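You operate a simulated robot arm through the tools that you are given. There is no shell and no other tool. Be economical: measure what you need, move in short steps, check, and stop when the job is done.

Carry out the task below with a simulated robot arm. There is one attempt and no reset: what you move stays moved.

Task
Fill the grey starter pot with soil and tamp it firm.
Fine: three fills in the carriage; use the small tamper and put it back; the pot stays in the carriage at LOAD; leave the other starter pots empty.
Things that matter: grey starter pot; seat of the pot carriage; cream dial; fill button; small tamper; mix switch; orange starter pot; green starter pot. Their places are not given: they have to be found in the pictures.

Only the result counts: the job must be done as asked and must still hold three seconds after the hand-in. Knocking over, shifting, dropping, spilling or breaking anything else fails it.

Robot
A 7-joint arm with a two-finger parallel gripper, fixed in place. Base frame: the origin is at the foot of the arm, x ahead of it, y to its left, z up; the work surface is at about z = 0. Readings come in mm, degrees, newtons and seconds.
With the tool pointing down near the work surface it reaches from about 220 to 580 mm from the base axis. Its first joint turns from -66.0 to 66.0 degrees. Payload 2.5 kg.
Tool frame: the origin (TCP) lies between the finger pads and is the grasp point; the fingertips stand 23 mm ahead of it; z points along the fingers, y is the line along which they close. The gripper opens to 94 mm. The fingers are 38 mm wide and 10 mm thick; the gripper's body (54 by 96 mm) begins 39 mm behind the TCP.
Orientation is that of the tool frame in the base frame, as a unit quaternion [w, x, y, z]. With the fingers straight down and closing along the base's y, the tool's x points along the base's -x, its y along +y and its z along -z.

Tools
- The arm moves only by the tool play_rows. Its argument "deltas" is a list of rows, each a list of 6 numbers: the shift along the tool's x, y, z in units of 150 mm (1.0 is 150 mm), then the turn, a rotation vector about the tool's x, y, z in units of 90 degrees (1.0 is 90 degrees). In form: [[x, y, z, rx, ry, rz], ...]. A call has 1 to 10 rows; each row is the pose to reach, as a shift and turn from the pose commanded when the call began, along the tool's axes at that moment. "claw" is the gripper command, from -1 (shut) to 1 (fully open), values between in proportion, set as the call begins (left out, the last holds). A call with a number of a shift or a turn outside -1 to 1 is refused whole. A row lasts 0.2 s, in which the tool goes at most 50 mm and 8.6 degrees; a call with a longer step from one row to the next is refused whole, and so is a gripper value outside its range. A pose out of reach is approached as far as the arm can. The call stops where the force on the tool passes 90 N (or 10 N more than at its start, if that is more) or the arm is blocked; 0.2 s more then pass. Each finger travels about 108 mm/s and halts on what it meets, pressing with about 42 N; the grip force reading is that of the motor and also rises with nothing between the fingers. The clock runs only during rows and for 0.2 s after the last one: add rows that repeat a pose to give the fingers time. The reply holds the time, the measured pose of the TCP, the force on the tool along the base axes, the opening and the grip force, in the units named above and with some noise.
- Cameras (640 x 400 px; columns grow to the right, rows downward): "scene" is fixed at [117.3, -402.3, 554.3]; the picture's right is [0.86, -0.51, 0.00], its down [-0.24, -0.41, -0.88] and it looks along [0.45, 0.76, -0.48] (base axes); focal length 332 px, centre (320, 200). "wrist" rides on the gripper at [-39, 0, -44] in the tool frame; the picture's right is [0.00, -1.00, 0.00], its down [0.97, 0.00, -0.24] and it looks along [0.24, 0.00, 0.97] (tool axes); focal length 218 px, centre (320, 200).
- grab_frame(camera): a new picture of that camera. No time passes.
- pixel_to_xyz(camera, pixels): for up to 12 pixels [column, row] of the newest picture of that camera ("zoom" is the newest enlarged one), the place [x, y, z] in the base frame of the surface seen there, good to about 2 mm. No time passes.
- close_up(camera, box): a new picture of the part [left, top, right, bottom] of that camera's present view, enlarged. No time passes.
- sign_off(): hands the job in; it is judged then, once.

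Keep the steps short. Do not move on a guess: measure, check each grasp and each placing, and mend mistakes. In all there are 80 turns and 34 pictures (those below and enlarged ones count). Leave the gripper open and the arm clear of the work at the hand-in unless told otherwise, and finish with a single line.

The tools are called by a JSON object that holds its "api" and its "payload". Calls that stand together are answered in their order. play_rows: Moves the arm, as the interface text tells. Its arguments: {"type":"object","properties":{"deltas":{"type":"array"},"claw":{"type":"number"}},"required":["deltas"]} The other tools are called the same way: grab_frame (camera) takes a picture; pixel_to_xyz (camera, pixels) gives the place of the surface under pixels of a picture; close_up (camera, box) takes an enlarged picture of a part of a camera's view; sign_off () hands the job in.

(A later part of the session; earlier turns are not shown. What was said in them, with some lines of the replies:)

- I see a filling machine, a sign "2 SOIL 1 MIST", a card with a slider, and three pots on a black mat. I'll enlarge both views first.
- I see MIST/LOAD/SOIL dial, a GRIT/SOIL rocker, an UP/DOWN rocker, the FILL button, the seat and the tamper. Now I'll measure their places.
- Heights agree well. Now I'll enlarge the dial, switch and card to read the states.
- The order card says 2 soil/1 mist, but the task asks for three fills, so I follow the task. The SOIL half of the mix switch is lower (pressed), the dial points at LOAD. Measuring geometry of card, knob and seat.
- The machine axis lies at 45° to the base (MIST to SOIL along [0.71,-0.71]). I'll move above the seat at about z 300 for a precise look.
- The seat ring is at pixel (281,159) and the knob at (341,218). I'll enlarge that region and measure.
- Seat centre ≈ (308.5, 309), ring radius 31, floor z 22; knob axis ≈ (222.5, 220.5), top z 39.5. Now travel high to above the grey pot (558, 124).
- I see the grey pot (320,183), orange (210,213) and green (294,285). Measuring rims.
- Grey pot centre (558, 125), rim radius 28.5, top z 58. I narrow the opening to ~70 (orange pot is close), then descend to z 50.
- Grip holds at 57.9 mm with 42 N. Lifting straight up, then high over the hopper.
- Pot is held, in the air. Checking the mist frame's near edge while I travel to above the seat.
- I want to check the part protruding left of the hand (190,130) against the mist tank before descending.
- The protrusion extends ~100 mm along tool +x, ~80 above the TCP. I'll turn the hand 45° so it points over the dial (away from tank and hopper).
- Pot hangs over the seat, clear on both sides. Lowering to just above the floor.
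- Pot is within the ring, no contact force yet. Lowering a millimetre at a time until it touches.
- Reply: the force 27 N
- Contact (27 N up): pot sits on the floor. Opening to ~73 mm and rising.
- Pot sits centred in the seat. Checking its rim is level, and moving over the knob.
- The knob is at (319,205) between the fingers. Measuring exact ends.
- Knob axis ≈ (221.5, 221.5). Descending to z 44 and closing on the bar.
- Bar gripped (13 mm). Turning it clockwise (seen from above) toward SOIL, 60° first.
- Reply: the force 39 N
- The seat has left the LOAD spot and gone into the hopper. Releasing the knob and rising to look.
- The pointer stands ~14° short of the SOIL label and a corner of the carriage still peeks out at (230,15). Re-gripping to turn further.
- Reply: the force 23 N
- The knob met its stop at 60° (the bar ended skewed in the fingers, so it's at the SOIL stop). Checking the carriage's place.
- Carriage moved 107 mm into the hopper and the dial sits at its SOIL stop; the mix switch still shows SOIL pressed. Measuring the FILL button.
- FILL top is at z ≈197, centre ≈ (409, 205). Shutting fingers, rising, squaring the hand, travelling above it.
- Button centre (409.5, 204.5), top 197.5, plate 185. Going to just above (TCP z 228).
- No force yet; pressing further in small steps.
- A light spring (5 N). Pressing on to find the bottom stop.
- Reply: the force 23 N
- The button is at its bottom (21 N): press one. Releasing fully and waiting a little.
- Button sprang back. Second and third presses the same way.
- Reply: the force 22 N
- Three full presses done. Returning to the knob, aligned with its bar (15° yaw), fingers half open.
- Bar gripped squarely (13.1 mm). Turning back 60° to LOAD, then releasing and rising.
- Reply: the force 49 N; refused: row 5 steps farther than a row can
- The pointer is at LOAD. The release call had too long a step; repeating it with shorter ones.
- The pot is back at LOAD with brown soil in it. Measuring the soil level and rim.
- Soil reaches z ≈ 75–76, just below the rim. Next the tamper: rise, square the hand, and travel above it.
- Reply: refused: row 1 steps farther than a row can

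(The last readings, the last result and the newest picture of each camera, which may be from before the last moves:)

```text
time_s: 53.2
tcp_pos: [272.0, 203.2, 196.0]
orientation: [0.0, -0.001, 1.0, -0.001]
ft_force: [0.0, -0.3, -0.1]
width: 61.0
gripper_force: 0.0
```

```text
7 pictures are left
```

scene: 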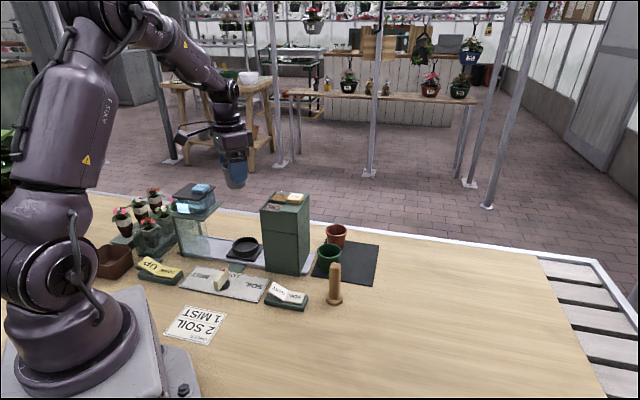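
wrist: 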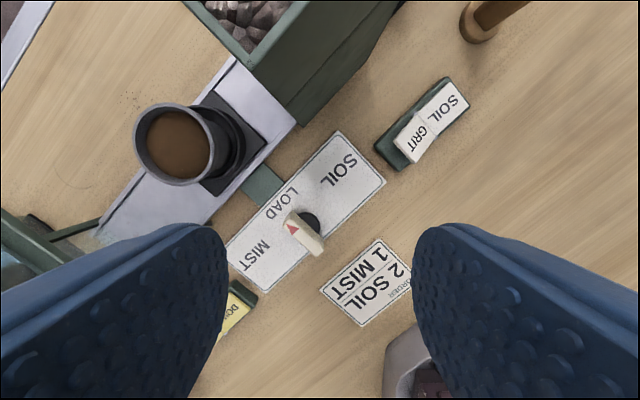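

The long diagonal row was refused, so the arm stopped short at (272, 203, 196), clear of everything. Going sideways first, away from the hopper, then ahead.

{"api": "play_rows", "payload": {"deltas": [[0, -0.25, -0.1, 0, 0, 0], [0, -0.5, -0.1, 0, 0, 0], [0, -0.75, -0.1, 0, 0, 0], [0, -1.0, -0.1, 0, 0, 0]]}}

{"api": "play_rows", "payload": {"deltas": [[-0.25, 0, 0, 0, 0, 0], [-0.5, 0, 0, 0, 0, 0], [-0.75, 0, 0, 0, 0, 0], [-0.9, 0, 0, 0, 0, 0], [-0.9, 0, 0, 0, 0, 0]]}}

{"api": "grab_frame", "payload": {"camera": "wrist"}}

```text
time_s: 54.2
tcp_pos: [274.8, 56.3, 210.9]
orientation: [0.0, -0.001, 1.0, 0.0]
ft_force: [-0.6, -0.6, -0.1]
width: 60.8
gripper_force: 0.0
```

```text
time_s: 55.4
tcp_pos: [407.4, 55.4, 211.1]
orientation: [0.0, -0.001, 1.0, 0.0]
ft_force: [-1.2, -0.2, -0.8]
width: 61.2
gripper_force: 0.0
```

```text
6 pictures are left
```

wrist: 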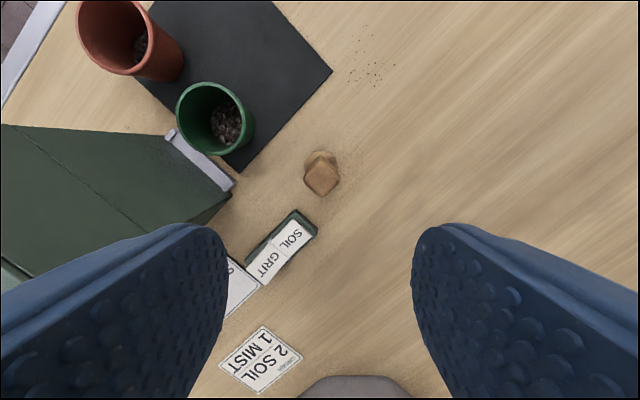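

{"api": "pixel_to_xyz", "payload": {"camera": "wrist", "pixels": [[321, 178], [321, 165], [338, 178], [306, 175], [325, 192], [321, 154], [308, 160], [336, 160], [321, 160]]}}

{"api": "close_up", "payload": {"camera": "wrist", "box": [280, 130, 370, 210]}}

```text
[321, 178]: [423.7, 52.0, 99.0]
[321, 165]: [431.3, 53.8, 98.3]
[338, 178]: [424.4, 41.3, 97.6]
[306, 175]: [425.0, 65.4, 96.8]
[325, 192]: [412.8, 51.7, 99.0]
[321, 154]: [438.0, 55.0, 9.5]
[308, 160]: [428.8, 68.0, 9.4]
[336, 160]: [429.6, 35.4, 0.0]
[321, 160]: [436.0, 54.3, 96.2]
```

```text
5.00 times, centred on (325, 170) of wrist
```

zoom: 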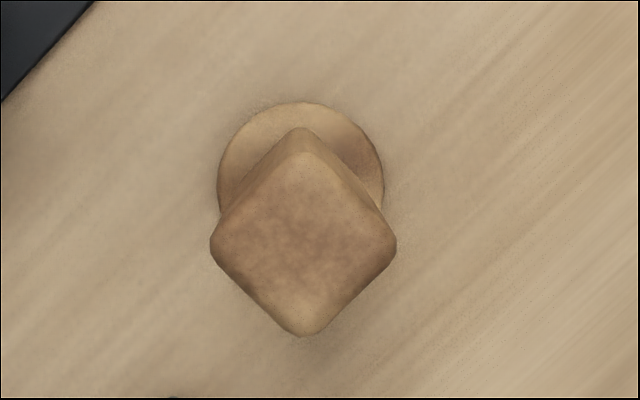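

Handle is an 18 mm square turned 45°, centre (424.2, 53.3), top z 99. Turning the hand −45°, centring, then descending to z 75.

{"api": "play_rows", "payload": {"deltas": [[-0.05, -0.006, 0, 0, 0, -0.09], [-0.111, -0.012, 0, 0, 0, -0.18], [-0.111, -0.012, 0, 0, 0, -0.27], [-0.111, -0.012, 0, 0, 0, -0.36], [-0.111, -0.012, 0, 0, 0, -0.44], [-0.111, -0.012, 0, 0, 0, -0.5], [-0.111, -0.012, 0, 0, 0, -0.5]], "claw": 0}}

{"api": "play_rows", "payload": {"deltas": [[0, 0, 0.25, 0, 0, 0], [0, 0, 0.5, 0, 0, 0], [0, 0, 0.7, 0, 0, 0], [0, 0, 0.9, 0, 0, 0], [0, 0, 0.9, 0, 0, 0]]}}

{"api": "play_rows", "payload": {"deltas": [[0, 0, 0, 0, 0, 0], [0, 0, 0, 0, 0, 0], [0, 0, 0, 0, 0, 0]], "claw": -0.8}}

```text
time_s: 57.0
tcp_pos: [424.4, 53.5, 209.5]
orientation: [0.001, -0.384, 0.923, 0.0]
ft_force: [-0.1, -0.4, 0.7]
width: 47.1
gripper_force: 0.0
```

```text
time_s: 58.2
tcp_pos: [425.7, 52.7, 74.9]
orientation: [0.001, -0.384, 0.924, -0.001]
ft_force: [0.1, 1.2, -0.5]
width: 47.1
gripper_force: 0.1
```

```text
time_s: 59.0
tcp_pos: [422.7, 52.0, 75.9]
orientation: [-0.001, -0.383, 0.924, 0.001]
ft_force: [0.6, -0.2, -0.5]
width: 21.4
gripper_force: 42.2
```

Grip 21.4 mm, 42 N. Lifting the tamper and carrying it in front of the hopper to the seat.

{"api": "play_rows", "payload": {"deltas": [[0, 0, -0.1, 0, 0, 0], [0, 0, -0.3, 0, 0, 0], [0, 0, -0.5, 0, 0, 0], [0, 0, -0.75, 0, 0, 0], [0, 0, -1.0, 0, 0, 0], [0, 0, -1.0, 0, 0, 0]]}}

{"api": "play_rows", "payload": {"deltas": [[0, 0.2, 0, 0, 0, 0], [0, 0.4, 0, 0, 0, 0], [0, 0.65, 0, 0, 0, 0], [0, 0.9, 0, 0, 0, 0]]}}

{"api": "play_rows", "payload": {"deltas": [[0, 0.2, 0, 0, 0, 0], [0, 0.4, 0, 0, 0, 0], [0, 0.65, 0, 0, 0, 0], [0, 0.851, 0, 0, 0, 0], [0, 0.851, 0, 0, 0, 0]]}}

```text
time_s: 60.4
tcp_pos: [423.2, 52.1, 226.5]
orientation: [0.0, -0.384, 0.923, 0.0]
ft_force: [0.2, 0.6, -0.7]
width: 21.6
gripper_force: 42.2
```

```text
time_s: 61.4
tcp_pos: [327.8, 147.5, 223.9]
orientation: [-0.001, -0.384, 0.923, 0.0]
ft_force: [-0.8, 0.5, -0.7]
width: 21.1
gripper_force: 41.8
```

```text
time_s: 62.6
tcp_pos: [236.0, 236.8, 226.0]
orientation: [0.0, -0.383, 0.924, 0.0]
ft_force: [-0.3, -0.4, -0.7]
width: 21.5
gripper_force: 41.7
```

Now over the pot along the far direction, then a look.

{"api": "play_rows", "payload": {"deltas": [[-0.2, 0, 0, 0, 0, 0], [-0.45, 0, 0, 0, 0, 0], [-0.67, 0, 0, 0, 0, 0], [-0.67, 0, 0.2, 0, 0, 0], [-0.67, 0, 0.35, 0, 0, 0], [-0.67, 0, 0.35, 0, 0, 0]]}}

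{"api": "close_up", "payload": {"camera": "scene", "box": [185, 170, 345, 270]}}

```text
time_s: 64.0
tcp_pos: [309.2, 309.1, 172.1]
orientation: [0.0, -0.383, 0.924, -0.001]
ft_force: [-0.1, -0.3, -1.5]
width: 21.5
gripper_force: 41.9
```

```text
4.00 times, centred on (265, 220) of scene
```

zoom: 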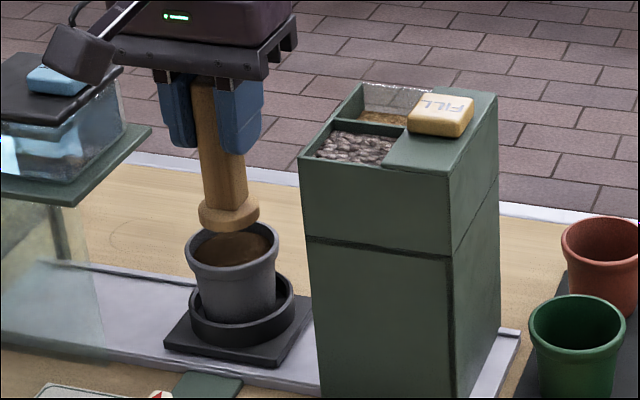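

The tamper is above the soil, centred. Lowering to first contact.

{"api": "play_rows", "payload": {"deltas": [[0, 0, 0.06, 0, 0, 0], [0, 0, 0.12, 0, 0, 0], [0, 0, 0.14, 0, 0, 0], [0, 0, 0.14, 0, 0, 0]]}}

{"api": "play_rows", "payload": {"deltas": [[0, 0, 0.01, 0, 0, 0], [0, 0, 0.02, 0, 0, 0], [0, 0, 0.03, 0, 0, 0], [0, 0, 0.03, 0, 0, 0]]}}

```text
time_s: 65.0
tcp_pos: [308.6, 310.1, 151.5]
orientation: [0.0, -0.384, 0.923, 0.0]
ft_force: [-0.2, -0.9, 0.0]
width: 21.4
gripper_force: 42.9
```

```text
time_s: 66.0
tcp_pos: [308.7, 310.2, 146.9]
orientation: [-0.001, -0.383, 0.924, 0.0]
ft_force: [0.3, 0.2, -0.3]
width: 21.2
gripper_force: 42.3
```

No contact force yet (base ≈ 72). Continuing in small steps.

{"api": "play_rows", "payload": {"deltas": [[0, 0, 0.01, 0, 0, 0], [0, 0, 0.02, 0, 0, 0], [0, 0, 0.02, 0, 0, 0]]}}

{"api": "play_rows", "payload": {"deltas": [[0, 0, 0.01, 0, 0, 0], [0, 0, 0.02, 0, 0, 0], [0, 0, 0.02, 0, 0, 0]]}}

```text
time_s: 66.8
tcp_pos: [308.6, 310.4, 145.0]
orientation: [0.0, -0.384, 0.923, 0.0]
ft_force: [-0.6, -0.9, 1.0]
width: 21.6
gripper_force: 41.8
```

```text
time_s: 67.6
tcp_pos: [310.4, 309.7, 140.1]
orientation: [0.001, -0.383, 0.924, 0.0]
ft_force: [-2.7, -2.6, 10.1]
width: 21.2
gripper_force: 42.2
```

Soil resists (10 N). Pressing on to firm it.

{"api": "play_rows", "payload": {"deltas": [[0, 0, 0.01, 0, 0, 0], [0, 0, 0.02, 0, 0, 0], [0, 0, 0.02, 0, 0, 0], [0, 0, 0.02, 0, 0, 0]]}}

{"api": "play_rows", "payload": {"deltas": [[0, 0, 0.01, 0, 0, 0], [0, 0, 0.02, 0, 0, 0], [0, 0, 0.02, 0, 0, 0], [0, 0, 0.02, 0, 0, 0]]}}

```text
time_s: 68.6
tcp_pos: [309.8, 309.1, 139.8]
orientation: [0.003, -0.383, 0.924, 0.001]
ft_force: [-0.9, -0.8, 33.7]
width: 21.3
gripper_force: 41.9
```

```text
time_s: 69.6
tcp_pos: [309.3, 311.2, 137.9]
orientation: [0.004, -0.384, 0.923, 0.0]
ft_force: [1.6, 0.6, 34.9]
width: 21.1
gripper_force: 41.5
```

Force levels at ~35 N. Holding a second, then raising clear and looking at the soil.

{"api": "play_rows", "payload": {"deltas": [[0, 0, 0, 0, 0, 0], [0, 0, 0, 0, 0, 0], [0, 0, 0, 0, 0, 0], [0, 0, 0, 0, 0, 0], [0, 0, 0, 0, 0, 0]]}}

{"api": "play_rows", "payload": {"deltas": [[0, 0, -0.1, 0, 0, 0], [0, 0, -0.25, 0, 0, 0], [0, 0, -0.4, 0, 0, 0], [0, 0, -0.6, 0, 0, 0], [0, 0, -0.6, 0, 0, 0]]}}

{"api": "close_up", "payload": {"camera": "scene", "box": [205, 150, 285, 270]}}

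```text
time_s: 70.8
tcp_pos: [310.0, 310.6, 137.8]
orientation: [0.003, -0.383, 0.924, 0.001]
ft_force: [0.0, -0.7, 34.4]
width: 21.4
gripper_force: 42.0
```

```text
time_s: 72.0
tcp_pos: [308.0, 307.7, 226.3]
orientation: [0.0, -0.383, 0.924, 0.0]
ft_force: [-0.5, 0.5, -1.3]
width: 21.4
gripper_force: 42.7
```

```text
3.33 times, centred on (245, 210) of scene
```

zoom: 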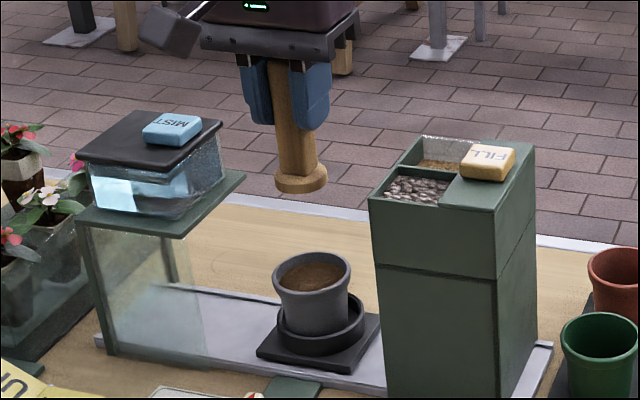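

Measuring the soil level now and the tamper's base.

{"api": "pixel_to_xyz", "payload": {"camera": "zoom", "pixels": [[315, 272], [300, 275], [330, 275], [315, 282], [312, 255], [312, 300], [300, 190], [300, 180], [278, 182], [325, 180], [290, 78]]}}

```text
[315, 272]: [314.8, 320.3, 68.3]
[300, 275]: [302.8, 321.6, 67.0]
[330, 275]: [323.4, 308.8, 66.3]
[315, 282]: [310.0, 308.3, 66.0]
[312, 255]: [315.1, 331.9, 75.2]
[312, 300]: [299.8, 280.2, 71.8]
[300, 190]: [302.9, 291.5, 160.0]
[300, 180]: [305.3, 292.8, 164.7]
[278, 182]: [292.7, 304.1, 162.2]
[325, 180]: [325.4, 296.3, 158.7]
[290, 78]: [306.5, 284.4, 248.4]
```

Soil fell evenly from ~76 to ~67 and then met firm resistance: tamped. The tamper slipped ~4 mm up in the grip. Returning it the same way.

{"api": "play_rows", "payload": {"deltas": [[0.2, 0, 0, 0, 0, 0], [0.45, 0, 0, 0, 0, 0], [0.67, 0, 0, 0, 0, 0], [0.67, 0, 0, 0, 0, 0]]}}

{"api": "play_rows", "payload": {"deltas": [[0, -0.2, 0, 0, 0, 0], [0, -0.4, 0, 0, 0, 0], [0, -0.65, 0, 0, 0, 0], [0, -0.851, 0, 0, 0, 0]]}}

{"api": "play_rows", "payload": {"deltas": [[0, -0.2, 0, 0, 0, 0], [0, -0.4, 0, 0, 0, 0], [0, -0.65, 0, 0, 0, 0], [0, -0.9, 0, 0, 0, 0], [0, -0.9, 0, 0, 0, 0]]}}

{"api": "play_rows", "payload": {"deltas": [[0, 0, 0.25, 0, 0, 0], [0, 0, 0.5, 0, 0, 0], [0, 0, 0.75, 0, 0, 0], [0, 0, 0.88, 0, 0, 0], [0, 0, 0.96, 0, 0, 0], [0, 0, 0.96, 0, 0, 0]]}}

```text
time_s: 73.0
tcp_pos: [237.8, 238.2, 226.7]
orientation: [0.0, -0.384, 0.924, 0.0]
ft_force: [-0.6, -0.1, -0.1]
width: 21.3
gripper_force: 41.9
```

```text
time_s: 74.0
tcp_pos: [331.0, 149.4, 227.4]
orientation: [-0.001, -0.384, 0.923, 0.0]
ft_force: [0.3, -0.6, -1.1]
width: 21.3
gripper_force: 42.0
```

```text
time_s: 75.2
tcp_pos: [424.9, 49.3, 225.5]
orientation: [0.0, -0.384, 0.923, 0.0]
ft_force: [-0.4, 0.0, -1.0]
width: 21.4
gripper_force: 41.6
```

```text
time_s: 76.6
tcp_pos: [425.9, 52.4, 79.1]
orientation: [-0.001, -0.385, 0.923, 0.001]
ft_force: [0.8, 1.1, -0.7]
width: 21.5
gripper_force: 41.8
```

Back above its spot. Lowering gently until it touches.

{"api": "play_rows", "payload": {"deltas": [[0, 0, 0.013, 0, 0, 0], [0, 0, 0.027, 0, 0, 0], [0, 0, 0.04, 0, 0, 0], [0, 0, 0.04, 0, 0, 0]]}}

{"api": "play_rows", "payload": {"deltas": [[0, 0, 0.007, 0, 0, 0], [0, 0, 0.014, 0, 0, 0], [0, 0, 0.014, 0, 0, 0]]}}

```text
time_s: 77.6
tcp_pos: [424.2, 53.4, 73.8]
orientation: [-0.001, -0.384, 0.923, 0.0]
ft_force: [0.3, -0.5, -0.7]
width: 21.2
gripper_force: 41.5
```

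```text
time_s: 78.4
tcp_pos: [424.1, 52.2, 74.2]
orientation: [-0.001, -0.383, 0.924, 0.0]
ft_force: [0.6, 0.9, -1.1]
width: 21.3
gripper_force: 41.9
```

No contact yet at commanded z 73; a bit more.

{"api": "play_rows", "payload": {"deltas": [[0, 0, 0.007, 0, 0, 0], [0, 0, 0.014, 0, 0, 0], [0, 0, 0.014, 0, 0, 0]]}}

{"api": "play_rows", "payload": {"deltas": [[0, 0, 0.007, 0, 0, 0], [0, 0, 0.007, 0, 0, 0]]}}

```text
time_s: 79.2
tcp_pos: [424.4, 53.8, 71.4]
orientation: [0.0, -0.383, 0.924, 0.001]
ft_force: [-1.3, 0.2, 2.3]
width: 21.6
gripper_force: 42.3
```

```text
time_s: 79.8
tcp_pos: [424.5, 52.5, 72.0]
orientation: [0.001, -0.383, 0.924, -0.001]
ft_force: [-5.7, -1.3, 20.7]
width: 21.5
gripper_force: 41.9
```

The base touches the table (21 N). Opening, then rising clear and looking.

{"api": "play_rows", "payload": {"deltas": [[0, 0, 0, 0, 0, 0], [0, 0, 0, 0, 0, 0], [0, 0, 0, 0, 0, 0], [0, 0, -0.2, 0, 0, 0], [0, 0, -0.45, 0, 0, 0], [0, 0, -0.7, 0, 0, 0], [0, 0, -1.0, 0, 0, 0], [0, 0, -1.0, 0, 0, 0]], "claw": 0.1}}

{"api": "grab_frame", "payload": {"camera": "scene"}}

```text
time_s: 81.6
tcp_pos: [422.9, 51.6, 224.2]
orientation: [0.0, -0.384, 0.923, 0.0]
ft_force: [-0.1, 0.6, -0.3]
width: 51.7
gripper_force: 0.1
```

```text
2 pictures are left
```

scene: 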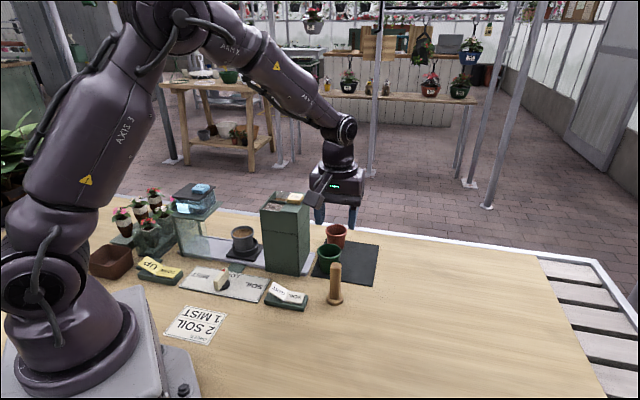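

The tamper stands where it was, the pot is at LOAD, other pots are untouched. Opening fully and rising, with a last close look.

{"api": "play_rows", "payload": {"deltas": [[0, 0, -0.25, 0, 0, 0], [0, 0, -0.5, 0, 0, 0], [0, 0, -0.7, 0, 0, 0], [0, 0, -0.7, 0, 0, 0], [0, 0, -0.7, 0, 0, 0]], "claw": 1}}

{"api": "close_up", "payload": {"camera": "scene", "box": [190, 190, 390, 315]}}

{"api": "pixel_to_xyz", "payload": {"camera": "scene", "pixels": [[335, 266], [336, 300], [243, 232]]}}

```text
time_s: 82.8
tcp_pos: [423.4, 53.8, 324.9]
orientation: [0.001, -0.384, 0.923, 0.0]
ft_force: [-0.5, -0.1, -0.7]
width: 93.9
gripper_force: 0.0
```

```text
3.20 times, centred on (290, 252) of scene
```

zoom: 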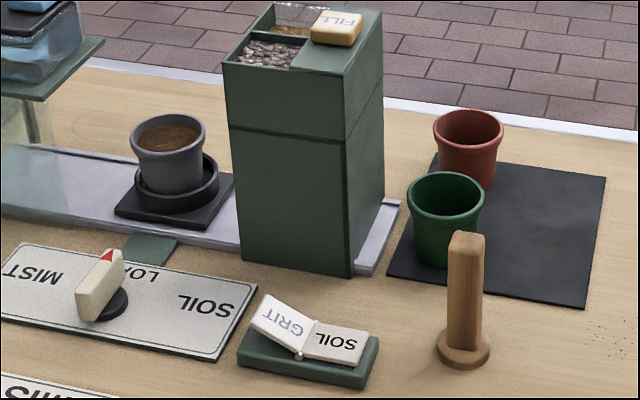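

```text
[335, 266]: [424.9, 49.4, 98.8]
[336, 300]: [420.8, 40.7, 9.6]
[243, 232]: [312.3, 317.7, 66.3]
```

All is in place: the pot is filled and tamped at LOAD, the tamper is back and upright, and the gripper is open and clear. Handing in.

{"api": "sign_off", "payload": {}}

```text
The job is handed in.
```

The grey pot got three soil fills, was tamped firm and stands in the carriage at LOAD, with the tamper back in its place and the other pots left empty.
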